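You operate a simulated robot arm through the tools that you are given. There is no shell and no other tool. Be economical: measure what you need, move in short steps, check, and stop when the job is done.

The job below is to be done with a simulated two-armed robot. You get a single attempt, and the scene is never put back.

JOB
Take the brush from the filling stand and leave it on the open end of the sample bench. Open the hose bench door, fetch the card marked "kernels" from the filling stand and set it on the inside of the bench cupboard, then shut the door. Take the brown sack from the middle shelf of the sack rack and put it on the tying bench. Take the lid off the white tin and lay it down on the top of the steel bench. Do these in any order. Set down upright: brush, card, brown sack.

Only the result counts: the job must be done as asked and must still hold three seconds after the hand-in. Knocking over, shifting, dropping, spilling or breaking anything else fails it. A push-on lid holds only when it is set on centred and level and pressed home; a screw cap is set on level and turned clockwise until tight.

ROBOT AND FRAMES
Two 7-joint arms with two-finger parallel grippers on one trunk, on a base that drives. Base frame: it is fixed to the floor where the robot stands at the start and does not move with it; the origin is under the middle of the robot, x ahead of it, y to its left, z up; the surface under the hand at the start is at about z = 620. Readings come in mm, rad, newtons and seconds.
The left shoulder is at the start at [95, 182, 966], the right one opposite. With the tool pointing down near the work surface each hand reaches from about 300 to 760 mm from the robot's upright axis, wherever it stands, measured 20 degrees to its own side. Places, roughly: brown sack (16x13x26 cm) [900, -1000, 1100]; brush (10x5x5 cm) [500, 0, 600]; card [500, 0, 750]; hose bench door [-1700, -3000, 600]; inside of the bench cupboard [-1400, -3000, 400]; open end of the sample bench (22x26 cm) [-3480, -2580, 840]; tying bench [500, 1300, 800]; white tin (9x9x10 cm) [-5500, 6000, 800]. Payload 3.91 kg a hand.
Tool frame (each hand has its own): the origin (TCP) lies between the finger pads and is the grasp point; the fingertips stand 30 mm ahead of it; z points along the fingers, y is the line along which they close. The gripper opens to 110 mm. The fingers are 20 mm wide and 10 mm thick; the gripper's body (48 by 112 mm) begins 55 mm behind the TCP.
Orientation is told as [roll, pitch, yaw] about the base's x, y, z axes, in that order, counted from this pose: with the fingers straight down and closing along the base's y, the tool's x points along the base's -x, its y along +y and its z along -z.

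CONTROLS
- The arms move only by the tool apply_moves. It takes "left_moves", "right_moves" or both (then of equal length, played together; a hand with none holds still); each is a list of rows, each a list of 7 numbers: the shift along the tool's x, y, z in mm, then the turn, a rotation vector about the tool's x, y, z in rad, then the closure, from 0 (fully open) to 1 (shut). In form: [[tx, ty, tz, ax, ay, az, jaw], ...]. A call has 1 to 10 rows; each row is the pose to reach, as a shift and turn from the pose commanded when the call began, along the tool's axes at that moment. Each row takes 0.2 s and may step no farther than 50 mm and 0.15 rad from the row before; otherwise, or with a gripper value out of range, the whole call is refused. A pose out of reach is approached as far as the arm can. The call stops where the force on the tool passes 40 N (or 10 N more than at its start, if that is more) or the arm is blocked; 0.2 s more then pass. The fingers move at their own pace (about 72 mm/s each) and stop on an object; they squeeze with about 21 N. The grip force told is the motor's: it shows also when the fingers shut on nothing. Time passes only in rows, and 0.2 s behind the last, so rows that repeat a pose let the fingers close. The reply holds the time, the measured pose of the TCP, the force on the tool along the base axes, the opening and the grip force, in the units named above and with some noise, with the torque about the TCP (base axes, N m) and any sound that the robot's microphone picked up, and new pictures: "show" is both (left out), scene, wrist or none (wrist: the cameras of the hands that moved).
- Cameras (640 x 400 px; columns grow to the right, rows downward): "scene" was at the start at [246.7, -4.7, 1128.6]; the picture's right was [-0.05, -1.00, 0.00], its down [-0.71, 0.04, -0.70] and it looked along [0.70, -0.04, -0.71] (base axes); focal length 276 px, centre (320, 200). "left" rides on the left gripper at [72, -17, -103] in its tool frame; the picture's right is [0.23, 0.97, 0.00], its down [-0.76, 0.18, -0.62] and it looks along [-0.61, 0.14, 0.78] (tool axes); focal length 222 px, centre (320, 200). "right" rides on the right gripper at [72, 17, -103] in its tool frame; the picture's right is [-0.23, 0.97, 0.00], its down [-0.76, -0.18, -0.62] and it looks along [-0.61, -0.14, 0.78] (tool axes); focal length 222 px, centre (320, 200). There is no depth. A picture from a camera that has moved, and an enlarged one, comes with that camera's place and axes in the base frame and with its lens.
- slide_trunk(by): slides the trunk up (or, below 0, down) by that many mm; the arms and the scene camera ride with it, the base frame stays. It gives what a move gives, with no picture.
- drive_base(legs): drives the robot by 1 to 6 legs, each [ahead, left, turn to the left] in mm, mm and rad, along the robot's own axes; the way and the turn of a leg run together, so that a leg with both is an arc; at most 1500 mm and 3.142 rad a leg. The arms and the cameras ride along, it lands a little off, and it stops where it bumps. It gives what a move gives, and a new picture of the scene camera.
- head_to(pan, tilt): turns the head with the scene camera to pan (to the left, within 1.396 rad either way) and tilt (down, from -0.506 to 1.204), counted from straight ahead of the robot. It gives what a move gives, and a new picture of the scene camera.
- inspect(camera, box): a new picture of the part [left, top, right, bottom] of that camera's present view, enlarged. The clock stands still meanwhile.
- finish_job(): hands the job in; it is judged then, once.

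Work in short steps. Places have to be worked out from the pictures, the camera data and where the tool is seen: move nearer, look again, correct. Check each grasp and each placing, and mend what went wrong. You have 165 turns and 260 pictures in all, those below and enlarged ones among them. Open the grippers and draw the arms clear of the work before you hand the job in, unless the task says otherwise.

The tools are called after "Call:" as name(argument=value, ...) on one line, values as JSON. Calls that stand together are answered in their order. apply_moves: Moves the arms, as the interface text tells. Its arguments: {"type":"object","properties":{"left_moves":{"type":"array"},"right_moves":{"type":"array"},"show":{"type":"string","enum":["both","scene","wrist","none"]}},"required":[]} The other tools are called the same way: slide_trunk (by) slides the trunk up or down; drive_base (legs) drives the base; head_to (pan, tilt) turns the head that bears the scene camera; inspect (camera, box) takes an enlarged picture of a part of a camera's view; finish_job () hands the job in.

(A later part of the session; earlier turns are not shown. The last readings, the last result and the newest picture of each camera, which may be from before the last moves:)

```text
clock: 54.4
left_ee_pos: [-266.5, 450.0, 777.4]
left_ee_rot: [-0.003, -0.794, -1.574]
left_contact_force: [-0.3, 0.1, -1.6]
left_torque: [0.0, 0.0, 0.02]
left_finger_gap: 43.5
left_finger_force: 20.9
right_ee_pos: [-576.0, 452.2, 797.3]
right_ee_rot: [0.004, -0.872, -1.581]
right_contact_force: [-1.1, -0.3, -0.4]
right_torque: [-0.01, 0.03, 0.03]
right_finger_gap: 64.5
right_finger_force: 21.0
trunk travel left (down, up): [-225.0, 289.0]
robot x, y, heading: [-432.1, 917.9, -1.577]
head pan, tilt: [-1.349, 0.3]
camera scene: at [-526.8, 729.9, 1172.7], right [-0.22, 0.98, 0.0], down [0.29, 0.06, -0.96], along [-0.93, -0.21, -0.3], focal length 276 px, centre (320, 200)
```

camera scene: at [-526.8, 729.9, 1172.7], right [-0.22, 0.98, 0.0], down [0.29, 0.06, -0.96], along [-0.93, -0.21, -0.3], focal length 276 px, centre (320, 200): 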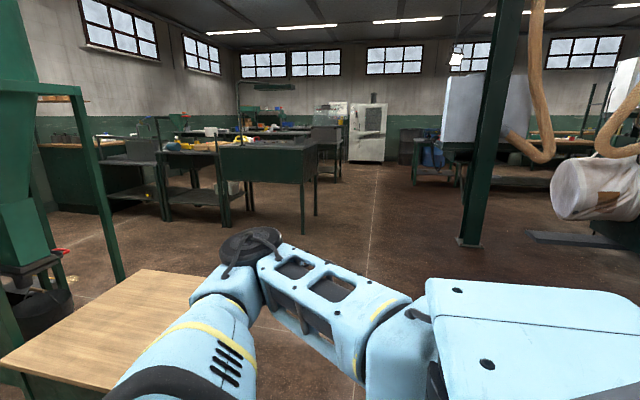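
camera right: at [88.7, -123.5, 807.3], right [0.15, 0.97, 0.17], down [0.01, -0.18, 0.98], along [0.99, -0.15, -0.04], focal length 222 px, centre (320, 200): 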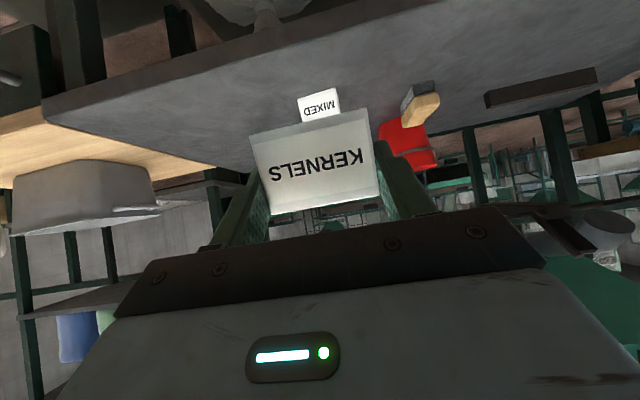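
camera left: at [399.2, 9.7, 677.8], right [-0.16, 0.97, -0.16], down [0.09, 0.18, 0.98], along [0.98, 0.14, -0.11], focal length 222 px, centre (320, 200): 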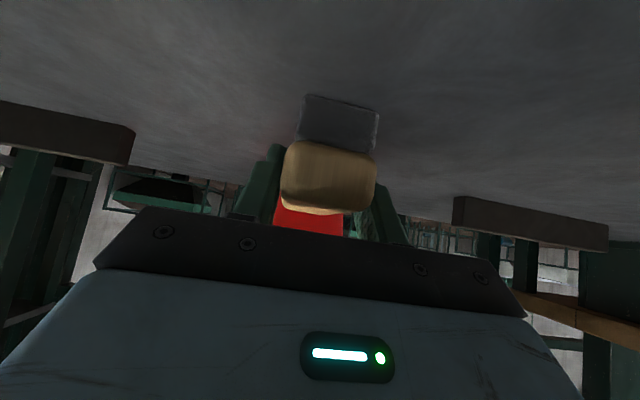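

The floor to the west is clear at y≈700–900. I turn to face -x, drive west and look south.

Call:
drive_base(legs=[[0, 0, -1.565], [1400, 0, 0]])

Call:
head_to(pan=0.9, tilt=0.35)

```text
clock: 65.2
left_ee_pos: [-2291.0, 768.1, 777.7]
left_ee_rot: [-0.002, -0.795, 3.129]
left_contact_force: [0.7, 0.0, -0.4]
left_torque: [0.0, 0.01, -0.02]
left_finger_gap: 43.9
left_finger_force: 21.1
right_ee_pos: [-2285.1, 1077.4, 796.9]
right_ee_rot: [0.003, -0.874, 3.122]
right_contact_force: [0.4, -0.2, 0.3]
right_torque: [0.0, 0.02, 0.0]
right_finger_gap: 64.9
right_finger_force: 20.6
trunk travel left (down, up): [-225.0, 289.0]
robot x, y, heading: [-1822.2, 929.0, 3.128]
head pan, tilt: [-1.349, 0.3]
camera scene: at [-2010.2, 1024.4, 1172.7], right [0.98, 0.21, 0.0], down [0.06, -0.29, -0.96], along [-0.2, 0.93, -0.3], focal length 276 px, centre (320, 200)
```

scene: 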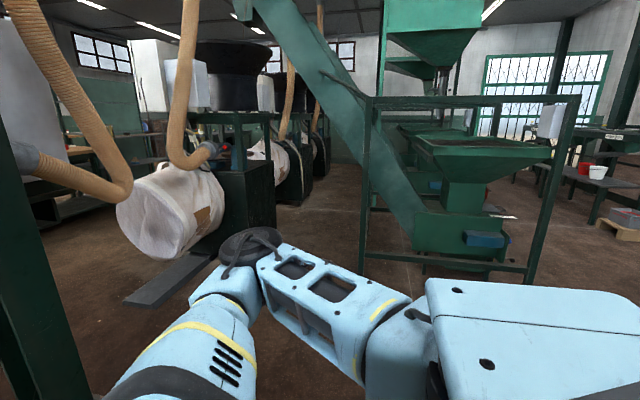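

```text
clock: 67.3
left_ee_pos: [-2291.8, 768.9, 777.2]
left_ee_rot: [-0.003, -0.794, 3.13]
left_contact_force: [-0.4, -0.4, -1.0]
left_torque: [0.03, -0.06, -0.01]
left_finger_gap: 43.7
left_finger_force: 20.8
right_ee_pos: [-2285.5, 1078.7, 796.5]
right_ee_rot: [0.004, -0.871, 3.123]
right_contact_force: [0.3, -0.4, -0.1]
right_torque: [0.02, -0.02, 0.01]
right_finger_gap: 65.1
right_finger_force: 20.8
trunk travel left (down, up): [-225.0, 289.0]
robot x, y, heading: [-1823.7, 930.4, 3.128]
head pan, tilt: [0.901, 0.351]
camera scene: at [-2049.6, 860.9, 1168.0], right [-0.77, 0.63, 0.0], down [0.22, 0.27, -0.94], along [-0.59, -0.73, -0.34], focal length 276 px, centre (320, 200)
```

scene: 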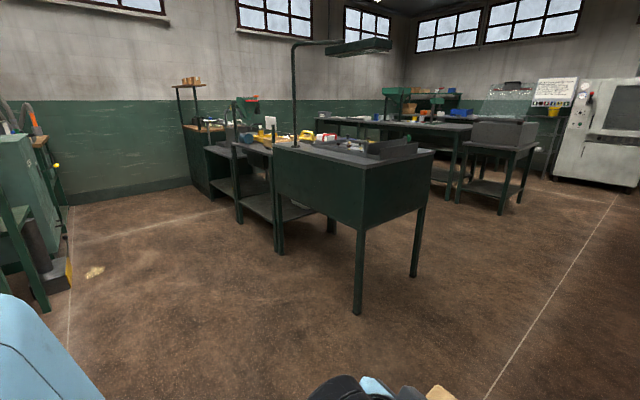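

A wide aisle leads south at x≈-2300. I turn south and drive there (avoiding the crumbs at x≈-1860).

Call:
drive_base(legs=[[450, 0, 0], [0, 0, 1.584], [1400, 0, 0], [1000, 0, 0]])

Call:
head_to(pan=-0.7, tilt=0.5)

Call:
head_to(pan=0.6, tilt=0.5)

```text
clock: 85.2
left_ee_pos: [-2151.1, -1949.0, 777.3]
left_ee_rot: [-0.003, -0.794, -1.589]
left_contact_force: [0.8, 0.7, -0.6]
left_torque: [0.01, 0.01, 0.01]
left_finger_gap: 44.0
left_finger_force: 21.3
right_ee_pos: [-2461.2, -1942.2, 797.0]
right_ee_rot: [0.005, -0.871, -1.598]
right_contact_force: [-0.5, -0.8, -0.2]
right_torque: [0.0, 0.02, 0.02]
right_finger_gap: 65.0
right_finger_force: 21.1
trunk travel left (down, up): [-225.0, 289.0]
robot x, y, heading: [-2312.0, -1481.6, -1.59]
head pan, tilt: [0.901, 0.351]
camera scene: at [-2244.3, -1706.3, 1167.9], right [-0.64, -0.77, 0.0], down [-0.27, 0.22, -0.94], along [0.72, -0.6, -0.34], focal length 276 px, centre (320, 200)
```

scene: 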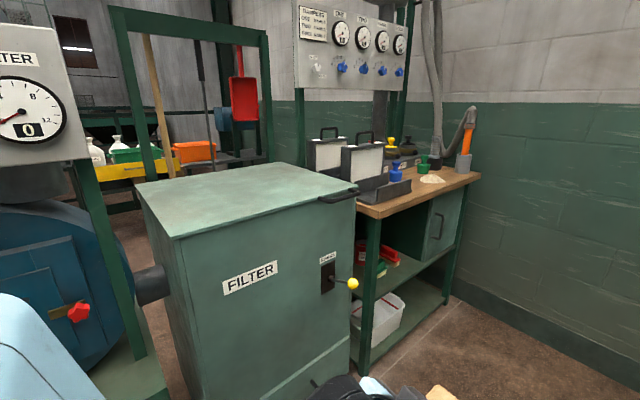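

```text
clock: 86.9
left_ee_pos: [-2151.2, -1948.9, 775.5]
left_ee_rot: [-0.004, -0.794, -1.588]
left_contact_force: [-0.4, 1.0, -1.0]
left_torque: [-0.03, -0.03, 0.01]
left_finger_gap: 43.9
left_finger_force: 21.5
right_ee_pos: [-2460.7, -1941.1, 797.6]
right_ee_rot: [0.004, -0.87, -1.596]
right_contact_force: [-0.1, 0.5, -1.0]
right_torque: [0.01, -0.01, 0.03]
right_finger_gap: 64.7
right_finger_force: 21.1
trunk travel left (down, up): [-225.0, 289.0]
robot x, y, heading: [-2309.6, -1480.8, -1.594]
head pan, tilt: [-0.7, 0.499]
camera scene: at [-2376.1, -1715.2, 1154.3], right [-0.75, 0.66, 0.0], down [0.32, 0.36, -0.88], along [-0.58, -0.66, -0.48], focal length 276 px, centre (320, 200)
```

scene: 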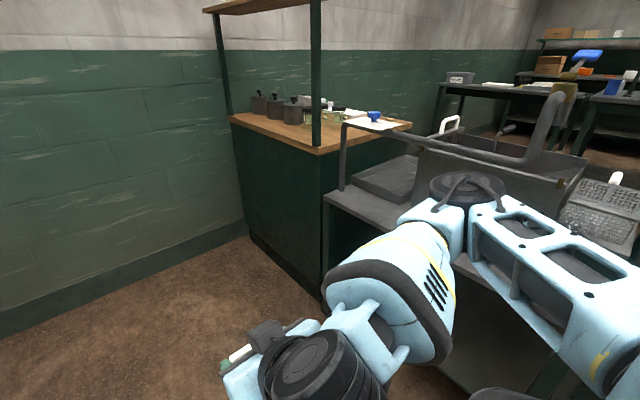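

```text
clock: 88.4
left_ee_pos: [-2151.7, -1948.5, 777.6]
left_ee_rot: [-0.005, -0.793, -1.588]
left_contact_force: [0.6, -0.7, -1.3]
left_torque: [0.03, 0.01, 0.0]
left_finger_gap: 43.9
left_finger_force: 20.7
right_ee_pos: [-2461.5, -1942.3, 797.5]
right_ee_rot: [0.004, -0.871, -1.597]
right_contact_force: [-0.4, -0.4, 0.1]
right_torque: [0.02, 0.01, -0.01]
right_finger_gap: 65.0
right_finger_force: 20.9
trunk travel left (down, up): [-225.0, 289.0]
robot x, y, heading: [-2313.5, -1480.3, -1.59]
head pan, tilt: [0.6, 0.499]
camera scene: at [-2266.3, -1722.9, 1154.3], right [-0.84, -0.55, 0.0], down [-0.26, 0.4, -0.88], along [0.48, -0.73, -0.48], focal length 276 px, centre (320, 200)
```

scene: 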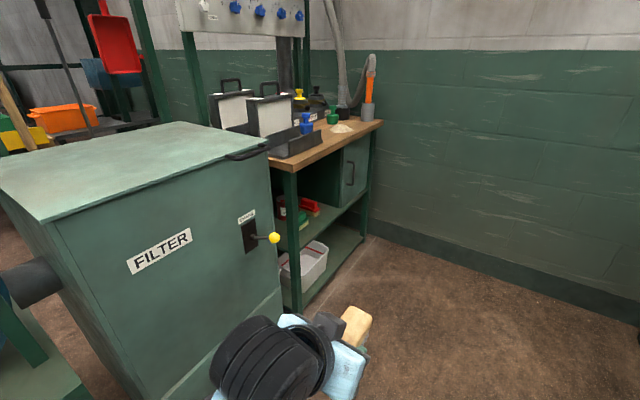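

I see the hose bench with its small cupboard and handle. I enlarge it and the sample bench.

Call:
inspect(camera="scene", box=[260, 80, 400, 250])

Call:
head_to(pan=-0.85, tilt=0.3)

Call:
inspect(camera="scene", box=[200, 60, 480, 240])

```text
2.35 times, centred on (330, 165) of scene
camera zoom: at [-2266.3, -1722.9, 1154.3], right [-0.84, -0.55, 0.0], down [-0.26, 0.4, -0.88], along [0.48, -0.73, -0.48], focal length 650 px, centre (296, 282)
```

zoom: 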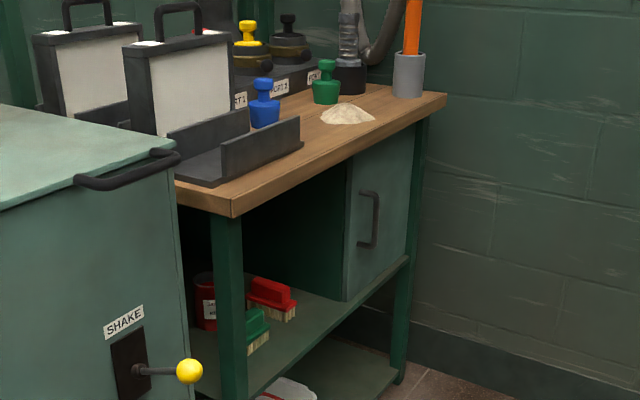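

```text
clock: 90.0
left_ee_pos: [-2150.8, -1948.5, 776.4]
left_ee_rot: [-0.002, -0.793, -1.588]
left_contact_force: [0.1, -0.9, -1.3]
left_torque: [0.02, 0.01, 0.01]
left_finger_gap: 43.9
left_finger_force: 20.7
right_ee_pos: [-2461.4, -1941.5, 797.1]
right_ee_rot: [0.004, -0.872, -1.598]
right_contact_force: [0.3, 0.1, 0.0]
right_torque: [0.0, 0.06, 0.04]
right_finger_gap: 65.0
right_finger_force: 20.9
trunk travel left (down, up): [-225.0, 289.0]
robot x, y, heading: [-2311.2, -1479.2, -1.588]
head pan, tilt: [-0.85, 0.3]
camera scene: at [-2387.5, -1707.1, 1172.7], right [-0.65, 0.76, 0.0], down [0.23, 0.19, -0.96], along [-0.73, -0.62, -0.3], focal length 276 px, centre (320, 200)
```

scene: 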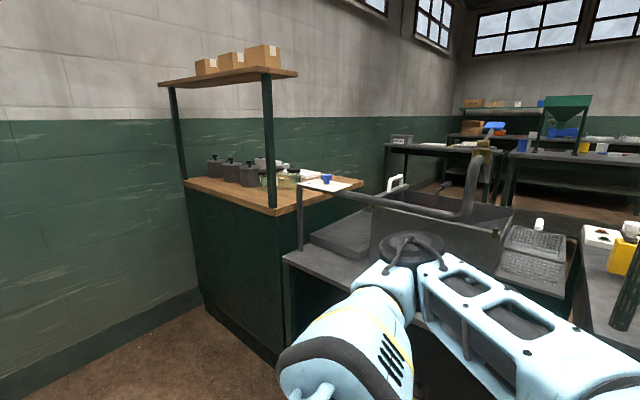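

```text
2.22 times, centred on (340, 150) of scene
camera zoom: at [-2387.5, -1707.1, 1172.7], right [-0.65, 0.76, 0.0], down [0.23, 0.19, -0.96], along [-0.73, -0.62, -0.3], focal length 614 px, centre (276, 311)
```

zoom: 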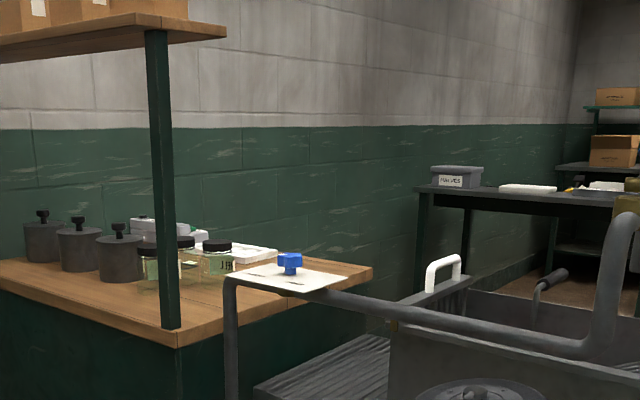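

The sample bench's open end is its west end; the corridor west of this row (x≈-3600…-5400) is free. I go around the north end of the row.

Call:
drive_base(legs=[[-1050, 0, 0], [-1080, 0, 0], [0, 0, -1.554], [1400, 0, 0], [650, 0, 0], [0, 0, 1.57]])

Call:
head_to(pan=0.2, tilt=0.3)

```text
clock: 117.8
left_ee_pos: [-4170.3, 209.7, 777.1]
left_ee_rot: [-0.003, -0.796, -1.618]
left_contact_force: [-0.3, 0.1, -1.3]
left_torque: [0.06, 0.02, 0.01]
left_finger_gap: 43.8
left_finger_force: 21.0
right_ee_pos: [-4479.7, 226.2, 797.7]
right_ee_rot: [0.003, -0.87, -1.625]
right_contact_force: [0.7, 0.1, -0.7]
right_torque: [0.01, 0.02, -0.01]
right_finger_gap: 64.9
right_finger_force: 20.7
trunk travel left (down, up): [-225.0, 289.0]
robot x, y, heading: [-4319.7, 687.7, -1.622]
head pan, tilt: [-0.85, 0.3]
camera scene: at [-4399.9, 458.7, 1172.7], right [-0.62, 0.78, 0.0], down [0.23, 0.18, -0.96], along [-0.75, -0.59, -0.3], focal length 276 px, centre (320, 200)
```

scene: 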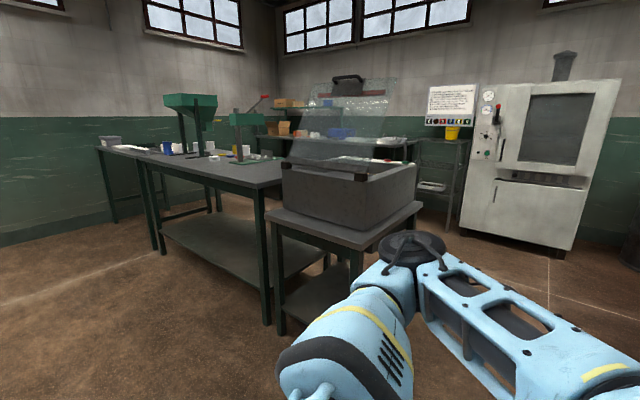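

```text
clock: 119.1
left_ee_pos: [-4170.5, 209.7, 777.5]
left_ee_rot: [-0.002, -0.792, -1.617]
left_contact_force: [0.3, -0.8, -0.7]
left_torque: [0.02, 0.0, 0.01]
left_finger_gap: 43.8
left_finger_force: 21.5
right_ee_pos: [-4480.8, 226.3, 797.6]
right_ee_rot: [0.003, -0.871, -1.628]
right_contact_force: [0.7, 0.7, -1.1]
right_torque: [0.0, -0.02, 0.01]
right_finger_gap: 64.9
right_finger_force: 21.1
trunk travel left (down, up): [-225.0, 289.0]
robot x, y, heading: [-4316.9, 680.5, -1.625]
head pan, tilt: [0.201, 0.3]
camera scene: at [-4312.8, 424.5, 1172.7], right [-0.99, -0.15, 0.0], down [-0.04, 0.29, -0.96], along [0.14, -0.94, -0.3], focal length 276 px, centre (320, 200)
```

scene: 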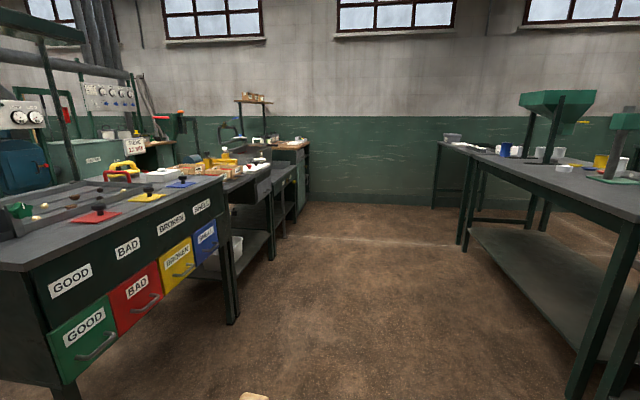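

Corridor is clear. I drive south, turn to face the sample bench (+x) and look at its open end.

Call:
drive_base(legs=[[0, 0, 0.054], [1500, 0, 0], [1450, 0, 0], [0, 0, 1.57], [0, -350, 0]])

Call:
head_to(pan=0.1, tilt=0.5)

```text
clock: 140.7
left_ee_pos: [-3826.8, -2439.4, 777.2]
left_ee_rot: [-0.002, -0.795, -0.023]
left_contact_force: [0.0, -0.2, -2.0]
left_torque: [0.01, 0.05, -0.02]
left_finger_gap: 44.1
left_finger_force: 21.4
right_ee_pos: [-3837.0, -2748.2, 798.5]
right_ee_rot: [0.004, -0.871, -0.032]
right_contact_force: [0.3, -1.0, -0.1]
right_torque: [-0.02, -0.02, 0.04]
right_finger_gap: 65.0
right_finger_force: 21.0
trunk travel left (down, up): [-225.0, 289.0]
robot x, y, heading: [-4302.2, -2597.3, -0.027]
head pan, tilt: [0.201, 0.3]
camera scene: at [-4040.5, -2585.2, 1172.7], right [0.18, -0.98, 0.0], down [-0.29, -0.05, -0.96], along [0.94, 0.17, -0.3], focal length 276 px, centre (320, 200)
```

scene: 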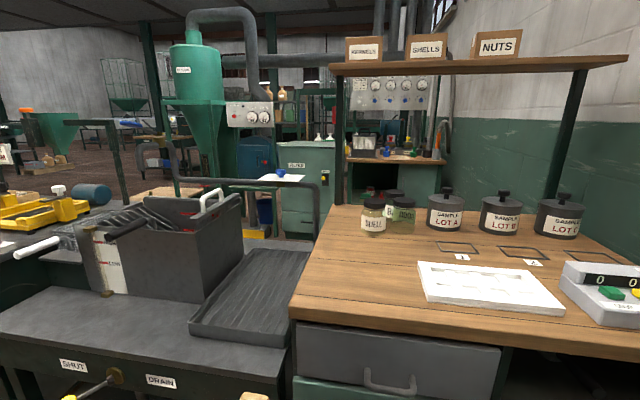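

```text
clock: 141.4
left_ee_pos: [-3827.0, -2440.1, 776.5]
left_ee_rot: [-0.007, -0.796, -0.021]
left_contact_force: [0.4, 0.4, -1.1]
left_torque: [-0.02, 0.01, -0.01]
left_finger_gap: 43.6
left_finger_force: 21.0
right_ee_pos: [-3837.5, -2749.5, 796.2]
right_ee_rot: [0.002, -0.872, -0.03]
right_contact_force: [-0.3, -0.4, -0.8]
right_torque: [-0.01, 0.01, 0.02]
right_finger_gap: 64.8
right_finger_force: 20.8
trunk travel left (down, up): [-225.0, 289.0]
robot x, y, heading: [-4299.9, -2597.6, -0.026]
head pan, tilt: [0.099, 0.499]
camera scene: at [-4041.7, -2594.5, 1154.4], right [0.08, -1.0, 0.0], down [-0.48, -0.04, -0.88], along [0.88, 0.07, -0.48], focal length 276 px, centre (320, 200)
```

scene: 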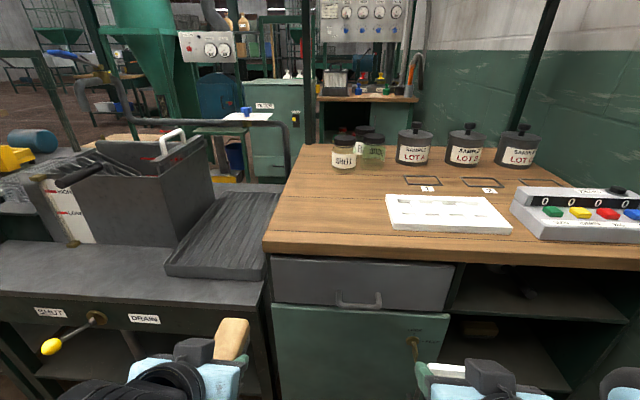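

Open end of the bench is the free left area around [-3480, -2580]. I raise the trunk 210 mm and drive 150 mm ahead.

Call:
slide_trunk(by=210)

Call:
drive_base(legs=[[150, 0, 0.025]])

Call:
head_to(pan=0.0, tilt=0.8)

```text
clock: 143.7
left_ee_pos: [-3828.4, -2439.6, 985.9]
left_ee_rot: [-0.005, -0.796, -0.022]
left_contact_force: [-0.8, -0.4, -1.2]
left_torque: [-0.02, 0.0, -0.04]
left_finger_gap: 43.5
left_finger_force: 20.6
right_ee_pos: [-3836.2, -2747.9, 1005.7]
right_ee_rot: [0.003, -0.871, -0.03]
right_contact_force: [0.2, 0.7, 1.1]
right_torque: [0.0, 0.03, 0.0]
right_finger_gap: 65.0
right_finger_force: 21.0
trunk travel left (down, up): [-435.0, 79.0]
robot x, y, heading: [-4297.7, -2598.7, -0.023]
head pan, tilt: [0.099, 0.499]
```

```text
clock: 145.0
left_ee_pos: [-3682.5, -2430.2, 986.6]
left_ee_rot: [-0.004, -0.792, 0.003]
left_contact_force: [-0.3, -0.3, -1.6]
left_torque: [-0.01, 0.02, 0.02]
left_finger_gap: 43.4
left_finger_force: 20.3
right_ee_pos: [-3684.0, -2738.4, 1006.6]
right_ee_rot: [0.003, -0.87, -0.004]
right_contact_force: [-0.1, 0.7, 0.4]
right_torque: [0.0, 0.02, 0.01]
right_finger_gap: 65.1
right_finger_force: 20.8
trunk travel left (down, up): [-435.0, 79.0]
robot x, y, heading: [-4146.7, -2602.1, -0.003]
head pan, tilt: [0.099, 0.499]
camera scene: at [-3963.8, -2590.3, 1377.8], right [0.1, -1.0, 0.0], down [-0.48, -0.05, -0.88], along [0.87, 0.09, -0.48], focal length 276 px, centre (320, 200)
```

scene: 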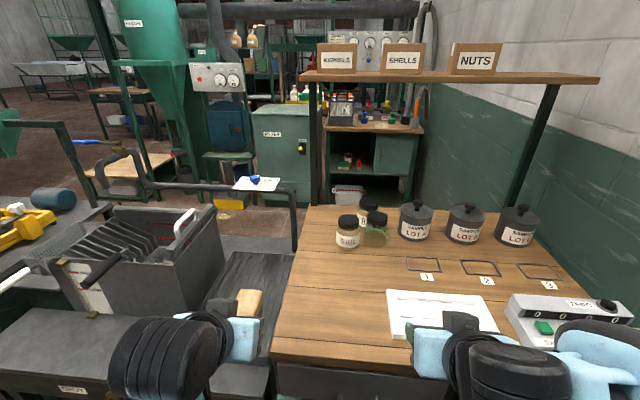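

```text
clock: 145.8
left_ee_pos: [-3683.2, -2430.3, 986.8]
left_ee_rot: [-0.003, -0.793, 0.002]
left_contact_force: [-0.9, -0.2, -1.2]
left_torque: [0.0, 0.02, -0.02]
left_finger_gap: 43.8
left_finger_force: 21.3
right_ee_pos: [-3683.0, -2738.7, 1008.1]
right_ee_rot: [0.005, -0.871, -0.007]
right_contact_force: [0.5, -0.2, 0.1]
right_torque: [0.02, 0.02, 0.01]
right_finger_gap: 64.9
right_finger_force: 21.1
trunk travel left (down, up): [-435.0, 79.0]
robot x, y, heading: [-4148.3, -2599.9, -0.001]
head pan, tilt: [0.0, 0.799]
camera scene: at [-3974.7, -2599.3, 1352.0], right [0.0, -1.0, 0.0], down [-0.72, 0.0, -0.7], along [0.7, 0.0, -0.72], focal length 276 px, centre (320, 200)
```

scene: 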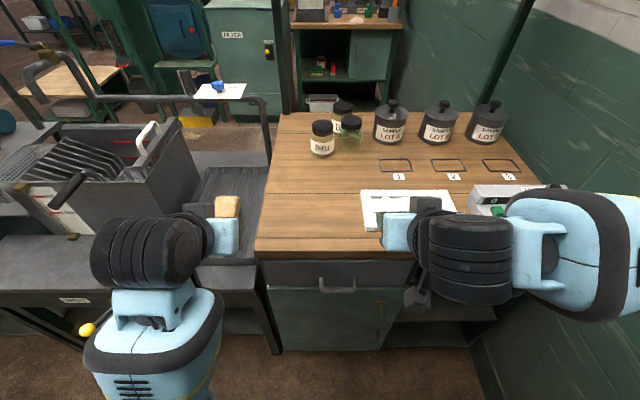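

Bench top is confirmed at z≈840. I move the brush above the target.

Call:
apply_moves(left_moves=[[-16, -25, 30, 0, 0, 0, 1], [-33, -50, 61, 0, 0, 0, 1], [-50, -75, 91, 0, 0, 0, 1], [-66, -100, 121, 0, 0, 0, 1], [-83, -125, 152, 0, 0, 0, 1], [-99, -150, 182, 0, 0, 0, 1]])

```text
clock: 147.4
left_ee_pos: [-3473.8, -2531.1, 911.7]
left_ee_rot: [0.094, -0.79, -0.019]
left_contact_force: [0.8, -0.2, -1.0]
left_torque: [-0.02, 0.01, 0.02]
left_finger_gap: 43.9
left_finger_force: 20.9
right_ee_pos: [-3684.3, -2739.4, 1008.4]
right_ee_rot: [0.002, -0.873, -0.006]
right_contact_force: [0.7, 0.1, 0.4]
right_torque: [0.0, 0.0, -0.02]
right_finger_gap: 64.8
right_finger_force: 20.9
trunk travel left (down, up): [-435.0, 79.0]
robot x, y, heading: [-4151.6, -2599.4, -0.0]
head pan, tilt: [0.0, 0.799]
stopped in row 6 (left hand): the arm was blocked; the commanded pose is now the measured one
camera scene: at [-3974.8, -2599.0, 1352.0], right [0.0, -1.0, 0.0], down [-0.72, 0.0, -0.7], along [0.7, 0.0, -0.72], focal length 276 px, centre (320, 200)
camera left: at [-3596.4, -2556.1, 931.0], right [-0.21, 0.97, -0.1], down [0.09, 0.12, 0.99], along [0.97, 0.2, -0.11], focal length 222 px, centre (320, 200)
```

scene: 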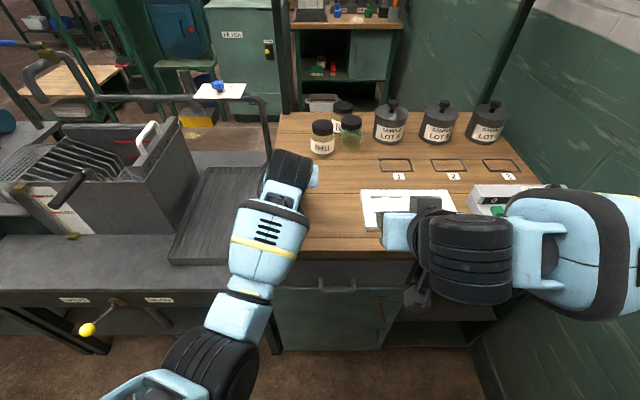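
left: 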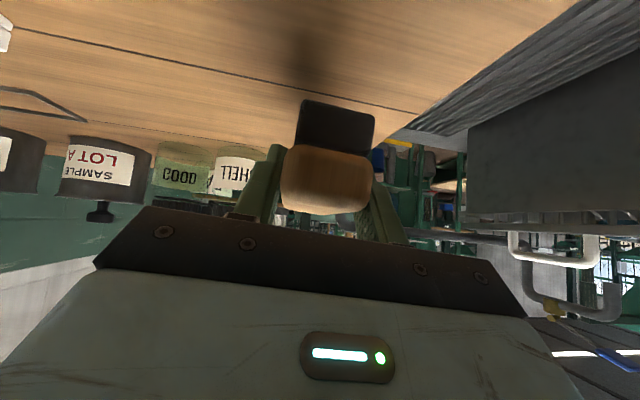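

The left arm was blocked short (y=-2531, roll 0.09), no contact force. I strafe the base 48 mm right instead, and then level the roll.

Call:
drive_base(legs=[[0, -48, 0]])

Call:
apply_moves(left_moves=[[0, 0, 0, 0.033, 0, -0.033, 1], [0, 0, 0, 0.066, 0, -0.067, 1]])

```text
clock: 148.6
left_ee_pos: [-3474.0, -2582.3, 912.2]
left_ee_rot: [0.095, -0.788, -0.021]
left_contact_force: [0.4, 0.3, -0.5]
left_torque: [0.01, 0.03, 0.0]
left_finger_gap: 43.7
left_finger_force: 21.1
right_ee_pos: [-3683.8, -2787.4, 1006.6]
right_ee_rot: [0.004, -0.871, -0.006]
right_contact_force: [0.2, 0.0, -0.1]
right_torque: [0.0, 0.03, 0.02]
right_finger_gap: 64.9
right_finger_force: 20.6
trunk travel left (down, up): [-435.0, 79.0]
robot x, y, heading: [-4148.7, -2650.7, -0.004]
head pan, tilt: [0.0, 0.799]
camera scene: at [-3974.4, -2647.8, 1351.9], right [0.0, -1.0, 0.0], down [-0.72, 0.0, -0.7], along [0.7, 0.0, -0.72], focal length 276 px, centre (320, 200)
```

scene: 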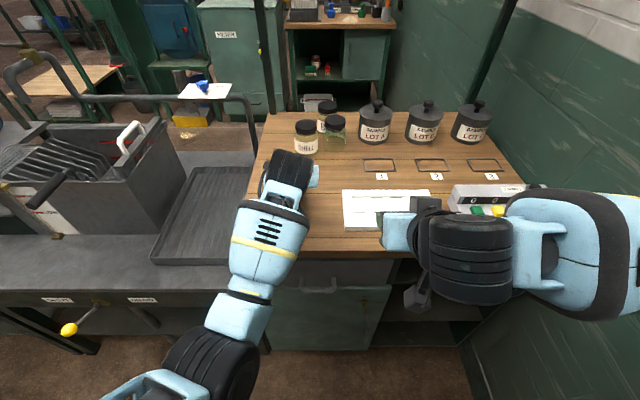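

```text
clock: 149.2
left_ee_pos: [-3472.9, -2575.0, 909.5]
left_ee_rot: [-0.029, -0.789, 0.071]
left_contact_force: [0.1, -0.5, 0.1]
left_torque: [0.0, 0.03, 0.03]
left_finger_gap: 43.8
left_finger_force: 20.8
right_ee_pos: [-3684.0, -2787.0, 1006.0]
right_ee_rot: [0.001, -0.87, -0.008]
right_contact_force: [-0.9, 0.3, 0.0]
right_torque: [-0.01, 0.02, -0.04]
right_finger_gap: 65.0
right_finger_force: 21.1
trunk travel left (down, up): [-435.0, 79.0]
robot x, y, heading: [-4146.7, -2647.0, -0.005]
head pan, tilt: [0.0, 0.799]
camera scene: at [-3974.4, -2647.6, 1351.9], right [0.0, -1.0, 0.0], down [-0.72, 0.0, -0.7], along [0.7, 0.0, -0.72], focal length 276 px, centre (320, 200)
camera left: at [-3596.1, -2598.5, 930.3], right [-0.21, 0.96, -0.18], down [0.08, 0.2, 0.98], along [0.97, 0.19, -0.12], focal length 222 px, centre (320, 200)
```

scene: 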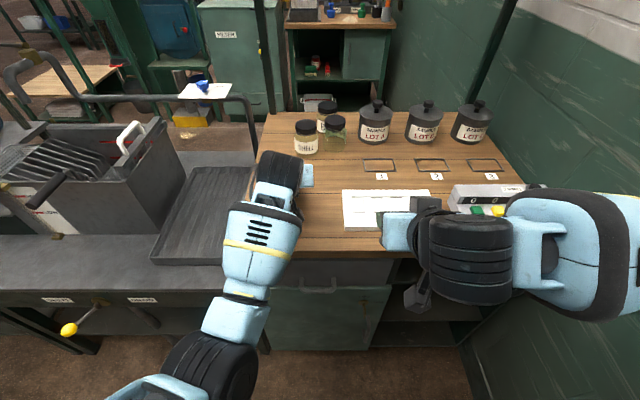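
left: 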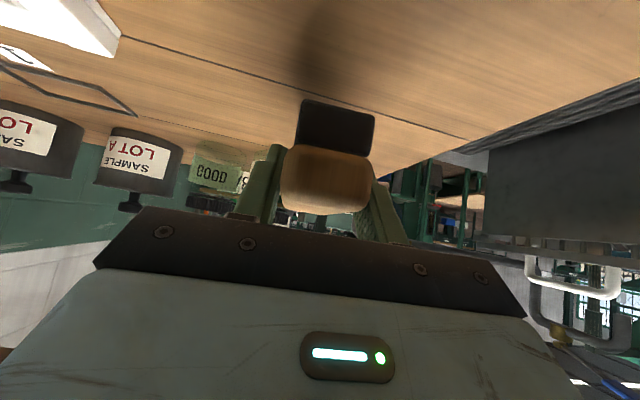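

Brush is above the target, almost level. I lower it in small steps to the bench top.

Call:
apply_moves(left_moves=[[9, 0, 9, -0.014, 0, 0.014, 1], [16, 0, 16, -0.014, 0, 0.014, 1], [18, 0, 18, -0.014, 0, 0.014, 1], [20, 0, 20, -0.014, 0, 0.014, 1]], show="wrist")

```text
clock: 150.2
left_ee_pos: [-3471.7, -2575.1, 884.6]
left_ee_rot: [0.001, -0.797, 0.055]
left_contact_force: [0.2, -0.1, -0.6]
left_torque: [-0.01, 0.01, -0.02]
left_finger_gap: 43.4
left_finger_force: 20.7
right_ee_pos: [-3683.3, -2788.0, 1007.3]
right_ee_rot: [0.004, -0.871, -0.007]
right_contact_force: [0.3, 0.9, -0.6]
right_torque: [-0.02, -0.02, 0.0]
right_finger_gap: 65.0
right_finger_force: 21.3
trunk travel left (down, up): [-435.0, 79.0]
robot x, y, heading: [-4149.0, -2648.3, -0.003]
head pan, tilt: [0.0, 0.799]
camera left: at [-3593.5, -2598.4, 905.2], right [-0.21, 0.96, -0.16], down [0.08, 0.18, 0.98], along [0.97, 0.19, -0.11], focal length 222 px, centre (320, 200)
```

left: 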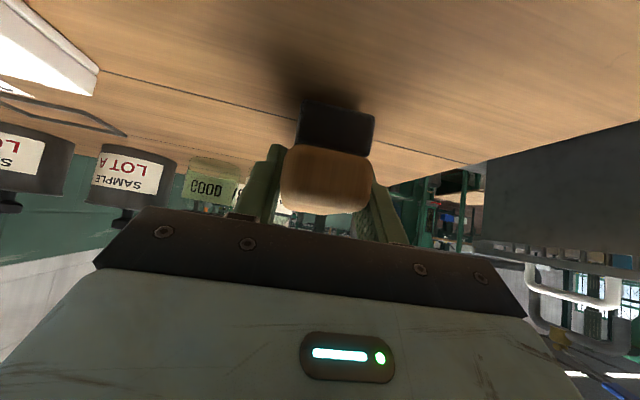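

No contact yet; I continue down in 1.5–2 mm steps.

Call:
apply_moves(left_moves=[[1.5, 0, 1.5, 0, 0, 0, 1], [2.5, 0, 2.5, 0, 0, 0, 1], [3.5, 0, 3.5, 0, 0, 0, 1], [4.2, 0, 4.2, 0, 0, 0, 1]], show="none")

```text
clock: 151.2
left_ee_pos: [-3470.2, -2570.9, 878.2]
left_ee_rot: [0.009, -0.798, 0.049]
left_contact_force: [1.3, -1.5, 2.6]
left_torque: [-0.08, -0.2, -0.02]
left_finger_gap: 43.7
left_finger_force: 21.6
right_ee_pos: [-3683.2, -2786.8, 1007.1]
right_ee_rot: [0.003, -0.871, -0.007]
right_contact_force: [-0.2, 0.9, -0.2]
right_torque: [0.01, 0.02, 0.02]
right_finger_gap: 64.8
right_finger_force: 21.0
trunk travel left (down, up): [-435.0, 79.0]
robot x, y, heading: [-4146.5, -2645.8, 0.002]
head pan, tilt: [0.0, 0.799]
```

Slight contact force: the brush stands on the bench. I open the fingers and back out along the tool axis, up and away.

Call:
apply_moves(left_moves=[[0, 0, 0, 0, 0, 0, 0.3], [0, 0, 0, 0, 0, 0, 0], [0, 0, 0, 0, 0, 0, 0], [0, 0, -40, 0, 0, 0, 0], [0, 0, -85, 0, 0, 0, 0], [0, 20, -130, 0, 0, 0, 0], [0, 60, -150, 0, 0, 0, 0]])

```text
clock: 152.9
left_ee_pos: [-3576.4, -2485.3, 985.7]
left_ee_rot: [0.105, -0.817, 0.013]
left_contact_force: [0.0, -0.7, 0.7]
left_torque: [0.01, -0.01, 0.02]
left_finger_gap: 110.1
left_finger_force: 0.1
right_ee_pos: [-3682.1, -2787.0, 1008.4]
right_ee_rot: [0.001, -0.871, -0.004]
right_contact_force: [-0.4, -0.4, -0.8]
right_torque: [0.01, 0.03, 0.01]
right_finger_gap: 64.9
right_finger_force: 20.5
trunk travel left (down, up): [-435.0, 79.0]
robot x, y, heading: [-4150.6, -2650.4, 0.003]
head pan, tilt: [0.0, 0.799]
stopped in row 7 (left hand): the arm was blocked; the commanded pose is now the measured one
camera scene: at [-3974.3, -2647.7, 1351.9], right [0.0, -1.0, 0.0], down [-0.72, 0.0, -0.7], along [0.7, 0.0, -0.72], focal length 276 px, centre (320, 200)
camera left: at [-3699.5, -2516.3, 1000.6], right [-0.24, 0.97, -0.09], down [0.05, 0.11, 0.99], along [0.97, 0.24, -0.08], focal length 222 px, centre (320, 200)
```

scene: 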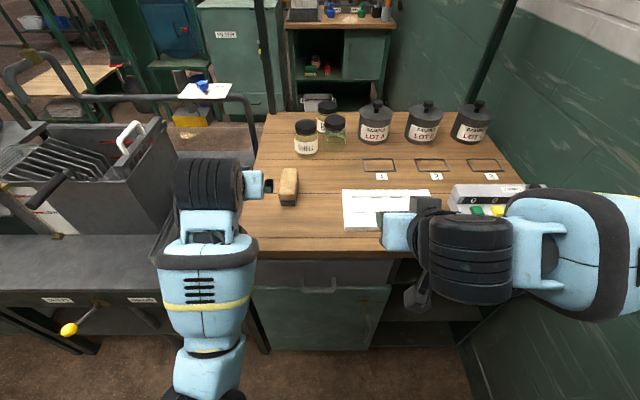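
left: 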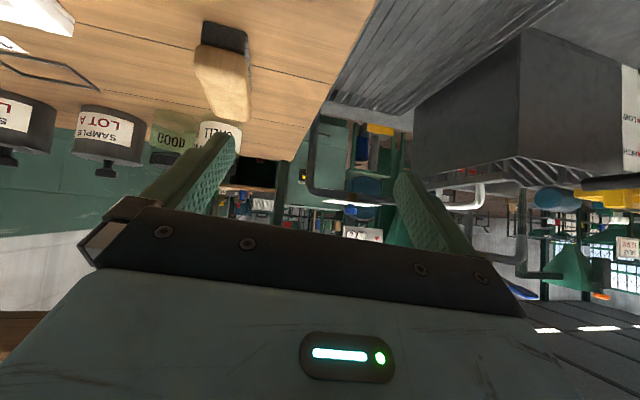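

The brush stands upright at about [-3475, -2573]. I go back around the row to the hose bench.

Call:
drive_base(legs=[[-200, 0, 0], [0, 0, 1.57], [1500, 0, 0], [1500, 0, 0], [330, 0, 0], [0, 0, -1.57]])

Call:
drive_base(legs=[[1000, 0, 0], [900, 0, 0]])

```text
clock: 178.0
left_ee_pos: [-3804.9, 852.0, 984.8]
left_ee_rot: [0.106, -0.817, 0.033]
left_contact_force: [0.4, -0.2, -0.3]
left_torque: [-0.02, 0.03, -0.02]
left_finger_gap: 109.8
left_finger_force: 0.1
right_ee_pos: [-3905.1, 548.8, 1007.6]
right_ee_rot: [0.002, -0.871, 0.014]
right_contact_force: [-0.2, 0.1, -0.5]
right_torque: [-0.02, 0.04, -0.02]
right_finger_gap: 64.9
right_finger_force: 20.6
trunk travel left (down, up): [-435.0, 79.0]
robot x, y, heading: [-4369.1, 679.5, 0.016]
head pan, tilt: [0.0, 0.799]
camera scene: at [-4198.6, 683.0, 1352.0], right [0.02, -1.0, 0.0], down [-0.72, -0.01, -0.7], along [0.7, 0.01, -0.72], focal length 276 px, centre (320, 200)
```

scene: 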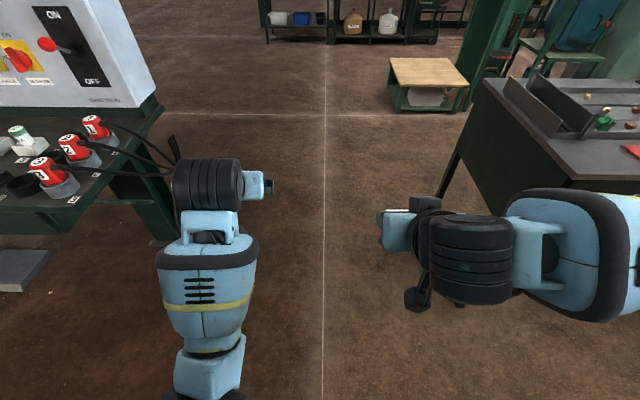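

```text
clock: 187.4
left_ee_pos: [-1922.4, 904.1, 984.2]
left_ee_rot: [0.106, -0.817, 0.04]
left_contact_force: [-0.1, 0.8, -0.7]
left_torque: [-0.01, -0.04, 0.0]
left_finger_gap: 109.8
left_finger_force: 0.1
right_ee_pos: [-2020.8, 600.1, 1007.8]
right_ee_rot: [0.003, -0.871, 0.02]
right_contact_force: [-0.3, 0.7, 0.2]
right_torque: [0.01, 0.02, -0.01]
right_finger_gap: 64.8
right_finger_force: 20.9
trunk travel left (down, up): [-435.0, 79.0]
robot x, y, heading: [-2491.5, 727.8, 0.025]
head pan, tilt: [0.0, 0.799]
camera scene: at [-2315.7, 732.3, 1351.9], right [0.03, -1.0, 0.0], down [-0.72, -0.02, -0.7], along [0.7, 0.02, -0.72], focal length 276 px, centre (320, 200)
```

scene: 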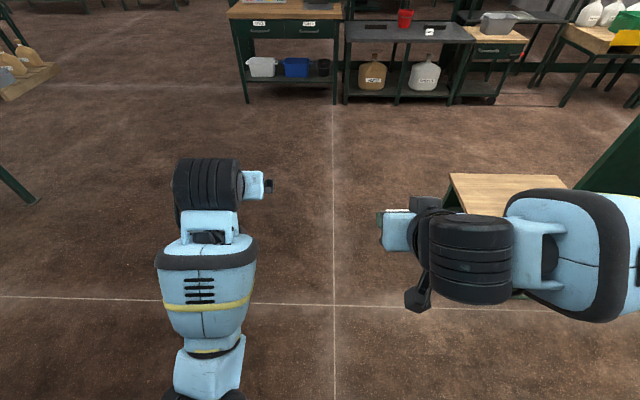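

The way south is clear at x≈-2490, so I strafe right facing east to the hose bench.

Call:
drive_base(legs=[[0, 0, -0.025], [0, -1500, 0], [0, -1500, 0], [0, -250, 0]])

Call:
slide_trunk(by=-250)

Call:
head_to(pan=-0.3, tilt=0.55)

```text
clock: 216.3
left_ee_pos: [-1911.0, -2346.3, 985.6]
left_ee_rot: [0.11, -0.816, 0.023]
left_contact_force: [0.7, -0.2, 0.3]
left_torque: [-0.02, -0.01, -0.02]
left_finger_gap: 110.1
left_finger_force: 0.1
right_ee_pos: [-2011.6, -2647.2, 1007.4]
right_ee_rot: [0.003, -0.87, 0.005]
right_contact_force: [0.2, 0.3, 0.3]
right_torque: [0.0, -0.02, -0.02]
right_finger_gap: 64.9
right_finger_force: 21.2
trunk travel left (down, up): [-435.0, 79.0]
robot x, y, heading: [-2478.5, -2511.8, 0.005]
head pan, tilt: [0.0, 0.799]
camera scene: at [-2305.5, -2510.7, 1352.0], right [0.01, -1.0, 0.0], down [-0.72, -0.01, -0.7], along [0.7, 0.01, -0.72], focal length 276 px, centre (320, 200)
```

scene: 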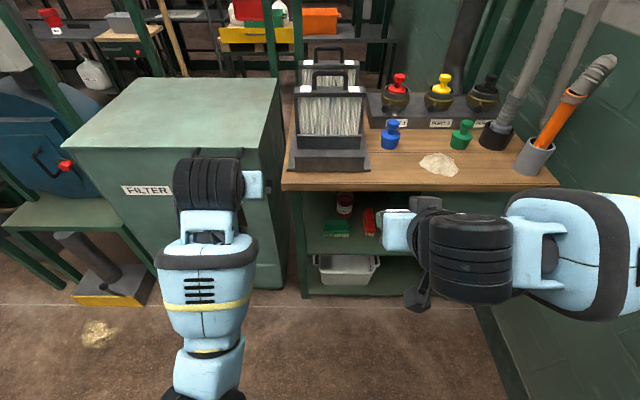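

```text
clock: 218.9
left_ee_pos: [-1910.1, -2329.1, 729.8]
left_ee_rot: [0.186, -0.814, -0.02]
left_contact_force: [-0.7, 0.0, 0.2]
left_torque: [0.0, 0.02, 0.02]
left_finger_gap: 110.2
left_finger_force: 0.0
right_ee_pos: [-2009.7, -2646.7, 736.2]
right_ee_rot: [0.003, -0.819, 0.004]
right_contact_force: [0.9, -0.3, -0.4]
right_torque: [-0.01, 0.0, 0.02]
right_finger_gap: 64.7
right_finger_force: 21.4
trunk travel left (down, up): [-185.0, 329.0]
robot x, y, heading: [-2481.5, -2512.8, 0.007]
head pan, tilt: [0.0, 0.799]
```

```text
clock: 219.7
left_ee_pos: [-1908.2, -2329.2, 731.8]
left_ee_rot: [0.184, -0.817, -0.015]
left_contact_force: [0.1, -0.7, -0.2]
left_torque: [-0.01, 0.0, 0.01]
left_finger_gap: 110.1
left_finger_force: 0.0
right_ee_pos: [-2010.3, -2647.0, 736.4]
right_ee_rot: [0.004, -0.82, 0.004]
right_contact_force: [0.3, -0.6, -0.1]
right_torque: [0.01, 0.0, 0.01]
right_finger_gap: 64.6
right_finger_force: 20.9
trunk travel left (down, up): [-185.0, 329.0]
robot x, y, heading: [-2481.1, -2510.3, 0.01]
head pan, tilt: [-0.3, 0.55]
camera scene: at [-2213.1, -2536.2, 1104.8], right [-0.29, -0.96, 0.0], down [-0.5, 0.15, -0.85], along [0.82, -0.24, -0.52], focal length 276 px, centre (320, 200)
```

scene: 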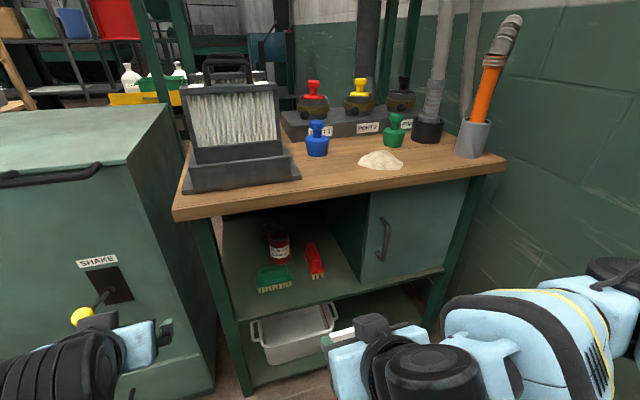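

I enlarge the cupboard door to locate handle and hinge.

Call:
inspect(camera="scene", box=[330, 160, 490, 300])

```text
2.86 times, centred on (410, 230) of scene
camera zoom: at [-2213.1, -2536.2, 1104.8], right [-0.29, -0.96, 0.0], down [-0.5, 0.15, -0.85], along [0.82, -0.24, -0.52], focal length 790 px, centre (63, 114)
```

zoom: 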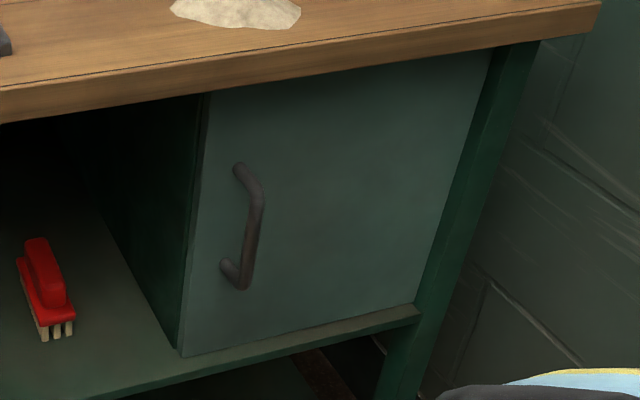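

Door: hinge on the south side, handle near [-1708, -2874, 610]. I raise the right hand (card) out of the door's sweep and level the left hand.

Call:
apply_moves(right_moves=[[-29, 0, -27, 0, -0.01, 0, 1], [-58, 0, -54, 0, -0.02, 0, 1], [-88, 0, -82, 0, -0.03, 0, 1], [-117, 0, -109, 0, -0.04, 0, 1], [-146, 0, -136, 0, -0.05, 0, 1]], left_moves=[[0, 0, -10, 0.026, 0, -0.027, 0], [0, 0, -20, 0.052, 0, -0.054, 0], [0, 0, -30, 0.078, 0, -0.081, 0], [0, 0, -40, 0.104, 0, -0.108, 0], [0, 0, -50, 0.128, 0, -0.135, 0]], show="scene")

```text
clock: 220.9
left_ee_pos: [-1946.7, -2327.9, 761.8]
left_ee_rot: [-0.046, -0.825, 0.155]
left_contact_force: [-0.5, 0.4, 0.0]
left_torque: [0.0, 0.01, 0.01]
left_finger_gap: 109.9
left_finger_force: 0.0
right_ee_pos: [-2010.8, -2646.1, 940.3]
right_ee_rot: [0.004, -0.87, 0.004]
right_contact_force: [-0.3, -0.6, -0.6]
right_torque: [-0.02, 0.01, 0.0]
right_finger_gap: 64.8
right_finger_force: 20.7
right hand out of reach, approached as far as the arm can: row 1, 2
trunk travel left (down, up): [-185.0, 329.0]
robot x, y, heading: [-2482.7, -2514.0, 0.013]
head pan, tilt: [-0.3, 0.55]
camera scene: at [-2213.5, -2536.2, 1105.0], right [-0.29, -0.96, 0.0], down [-0.5, 0.15, -0.85], along [0.82, -0.25, -0.52], focal length 276 px, centre (320, 200)
```

scene: 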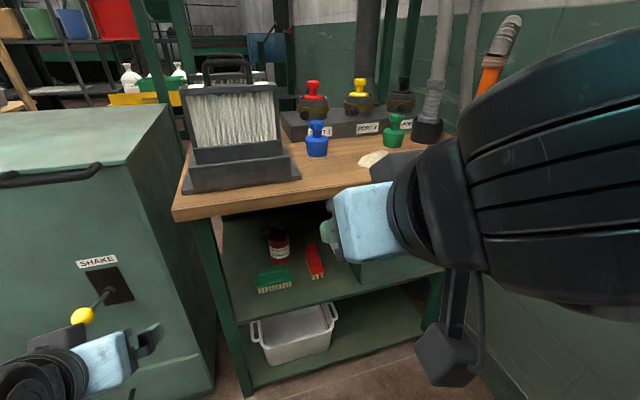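

I drive to a spot 160 mm short of the working place, turning 0.5 rad right.

Call:
drive_base(legs=[[83, -40, -0.51]])

Call:
apply_moves(left_moves=[[0, 0, 0, 0.034, 0, 0.052, 0], [0, 0, 0, 0.068, 0, 0.105, 0]], show="wrist")

Call:
head_to(pan=0.1, tilt=0.6)

```text
clock: 222.7
left_ee_pos: [-1851.1, -2664.1, 764.4]
left_ee_rot: [-0.049, -0.83, -0.338]
left_contact_force: [0.1, -0.4, -0.6]
left_torque: [0.03, 0.02, -0.01]
left_finger_gap: 110.1
left_finger_force: 0.1
right_ee_pos: [-2064.7, -2912.8, 939.8]
right_ee_rot: [0.005, -0.871, -0.496]
right_contact_force: [-0.5, -0.1, -1.0]
right_torque: [0.02, -0.01, 0.02]
right_finger_gap: 64.7
right_finger_force: 21.0
trunk travel left (down, up): [-185.0, 329.0]
robot x, y, heading: [-2409.4, -2565.8, -0.493]
head pan, tilt: [-0.3, 0.55]
camera scene: at [-2188.3, -2719.7, 1104.9], right [-0.71, -0.7, 0.0], down [-0.37, 0.37, -0.85], along [0.6, -0.61, -0.52], focal length 276 px, centre (320, 200)
```

scene: 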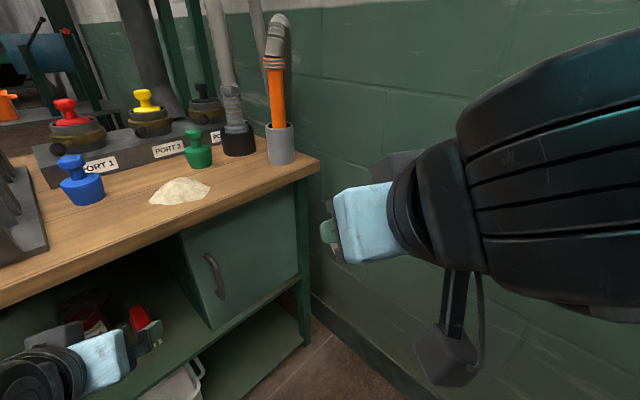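

```text
clock: 223.3
left_ee_pos: [-1851.5, -2663.3, 763.2]
left_ee_rot: [-0.006, -0.832, -0.493]
left_contact_force: [-0.8, 0.6, 0.1]
left_torque: [0.01, 0.02, -0.01]
left_finger_gap: 110.0
left_finger_force: 0.2
right_ee_pos: [-2064.6, -2913.6, 939.8]
right_ee_rot: [0.003, -0.87, -0.495]
right_contact_force: [-0.3, -0.6, -0.6]
right_torque: [0.02, -0.02, 0.0]
right_finger_gap: 64.9
right_finger_force: 20.5
trunk travel left (down, up): [-185.0, 329.0]
robot x, y, heading: [-2408.3, -2572.6, -0.487]
head pan, tilt: [-0.3, 0.55]
camera left: at [-1969.4, -2619.4, 778.7], right [0.33, 0.93, -0.17], down [0.13, 0.13, 0.98], along [0.94, -0.35, -0.08], focal length 222 px, centre (320, 200)
```

left: 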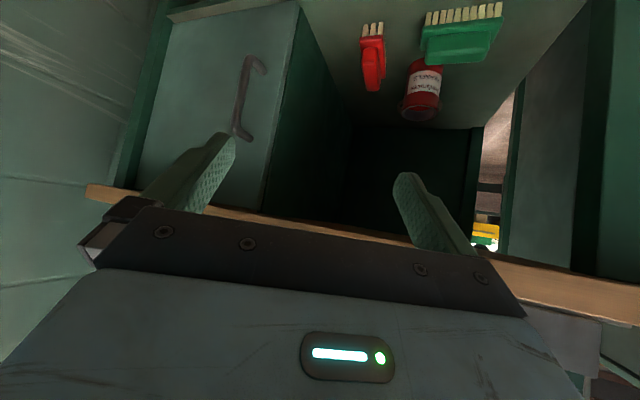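

```text
clock: 224.2
left_ee_pos: [-1852.3, -2664.2, 763.2]
left_ee_rot: [-0.002, -0.833, -0.491]
left_contact_force: [0.2, 0.3, 0.2]
left_torque: [-0.05, -0.04, 0.0]
left_finger_gap: 110.2
left_finger_force: 0.0
right_ee_pos: [-2064.1, -2913.0, 940.3]
right_ee_rot: [0.003, -0.87, -0.496]
right_contact_force: [0.5, -0.4, -0.6]
right_torque: [0.05, -0.01, -0.01]
right_finger_gap: 65.1
right_finger_force: 21.4
trunk travel left (down, up): [-185.0, 329.0]
robot x, y, heading: [-2411.2, -2568.8, -0.49]
head pan, tilt: [0.099, 0.6]
camera scene: at [-2169.8, -2689.5, 1100.4], right [-0.38, -0.92, 0.0], down [-0.52, 0.22, -0.83], along [0.76, -0.32, -0.56], focal length 276 px, centre (320, 200)
```

scene: 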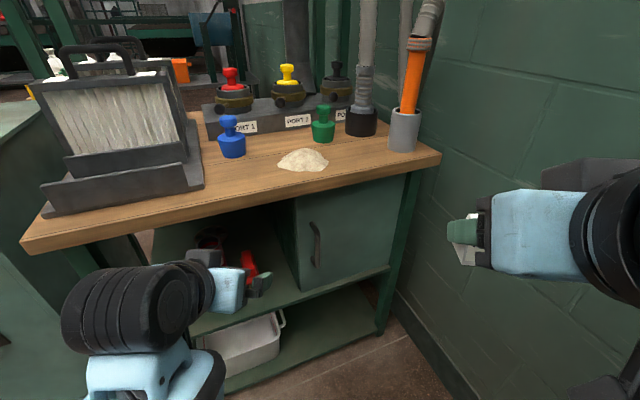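

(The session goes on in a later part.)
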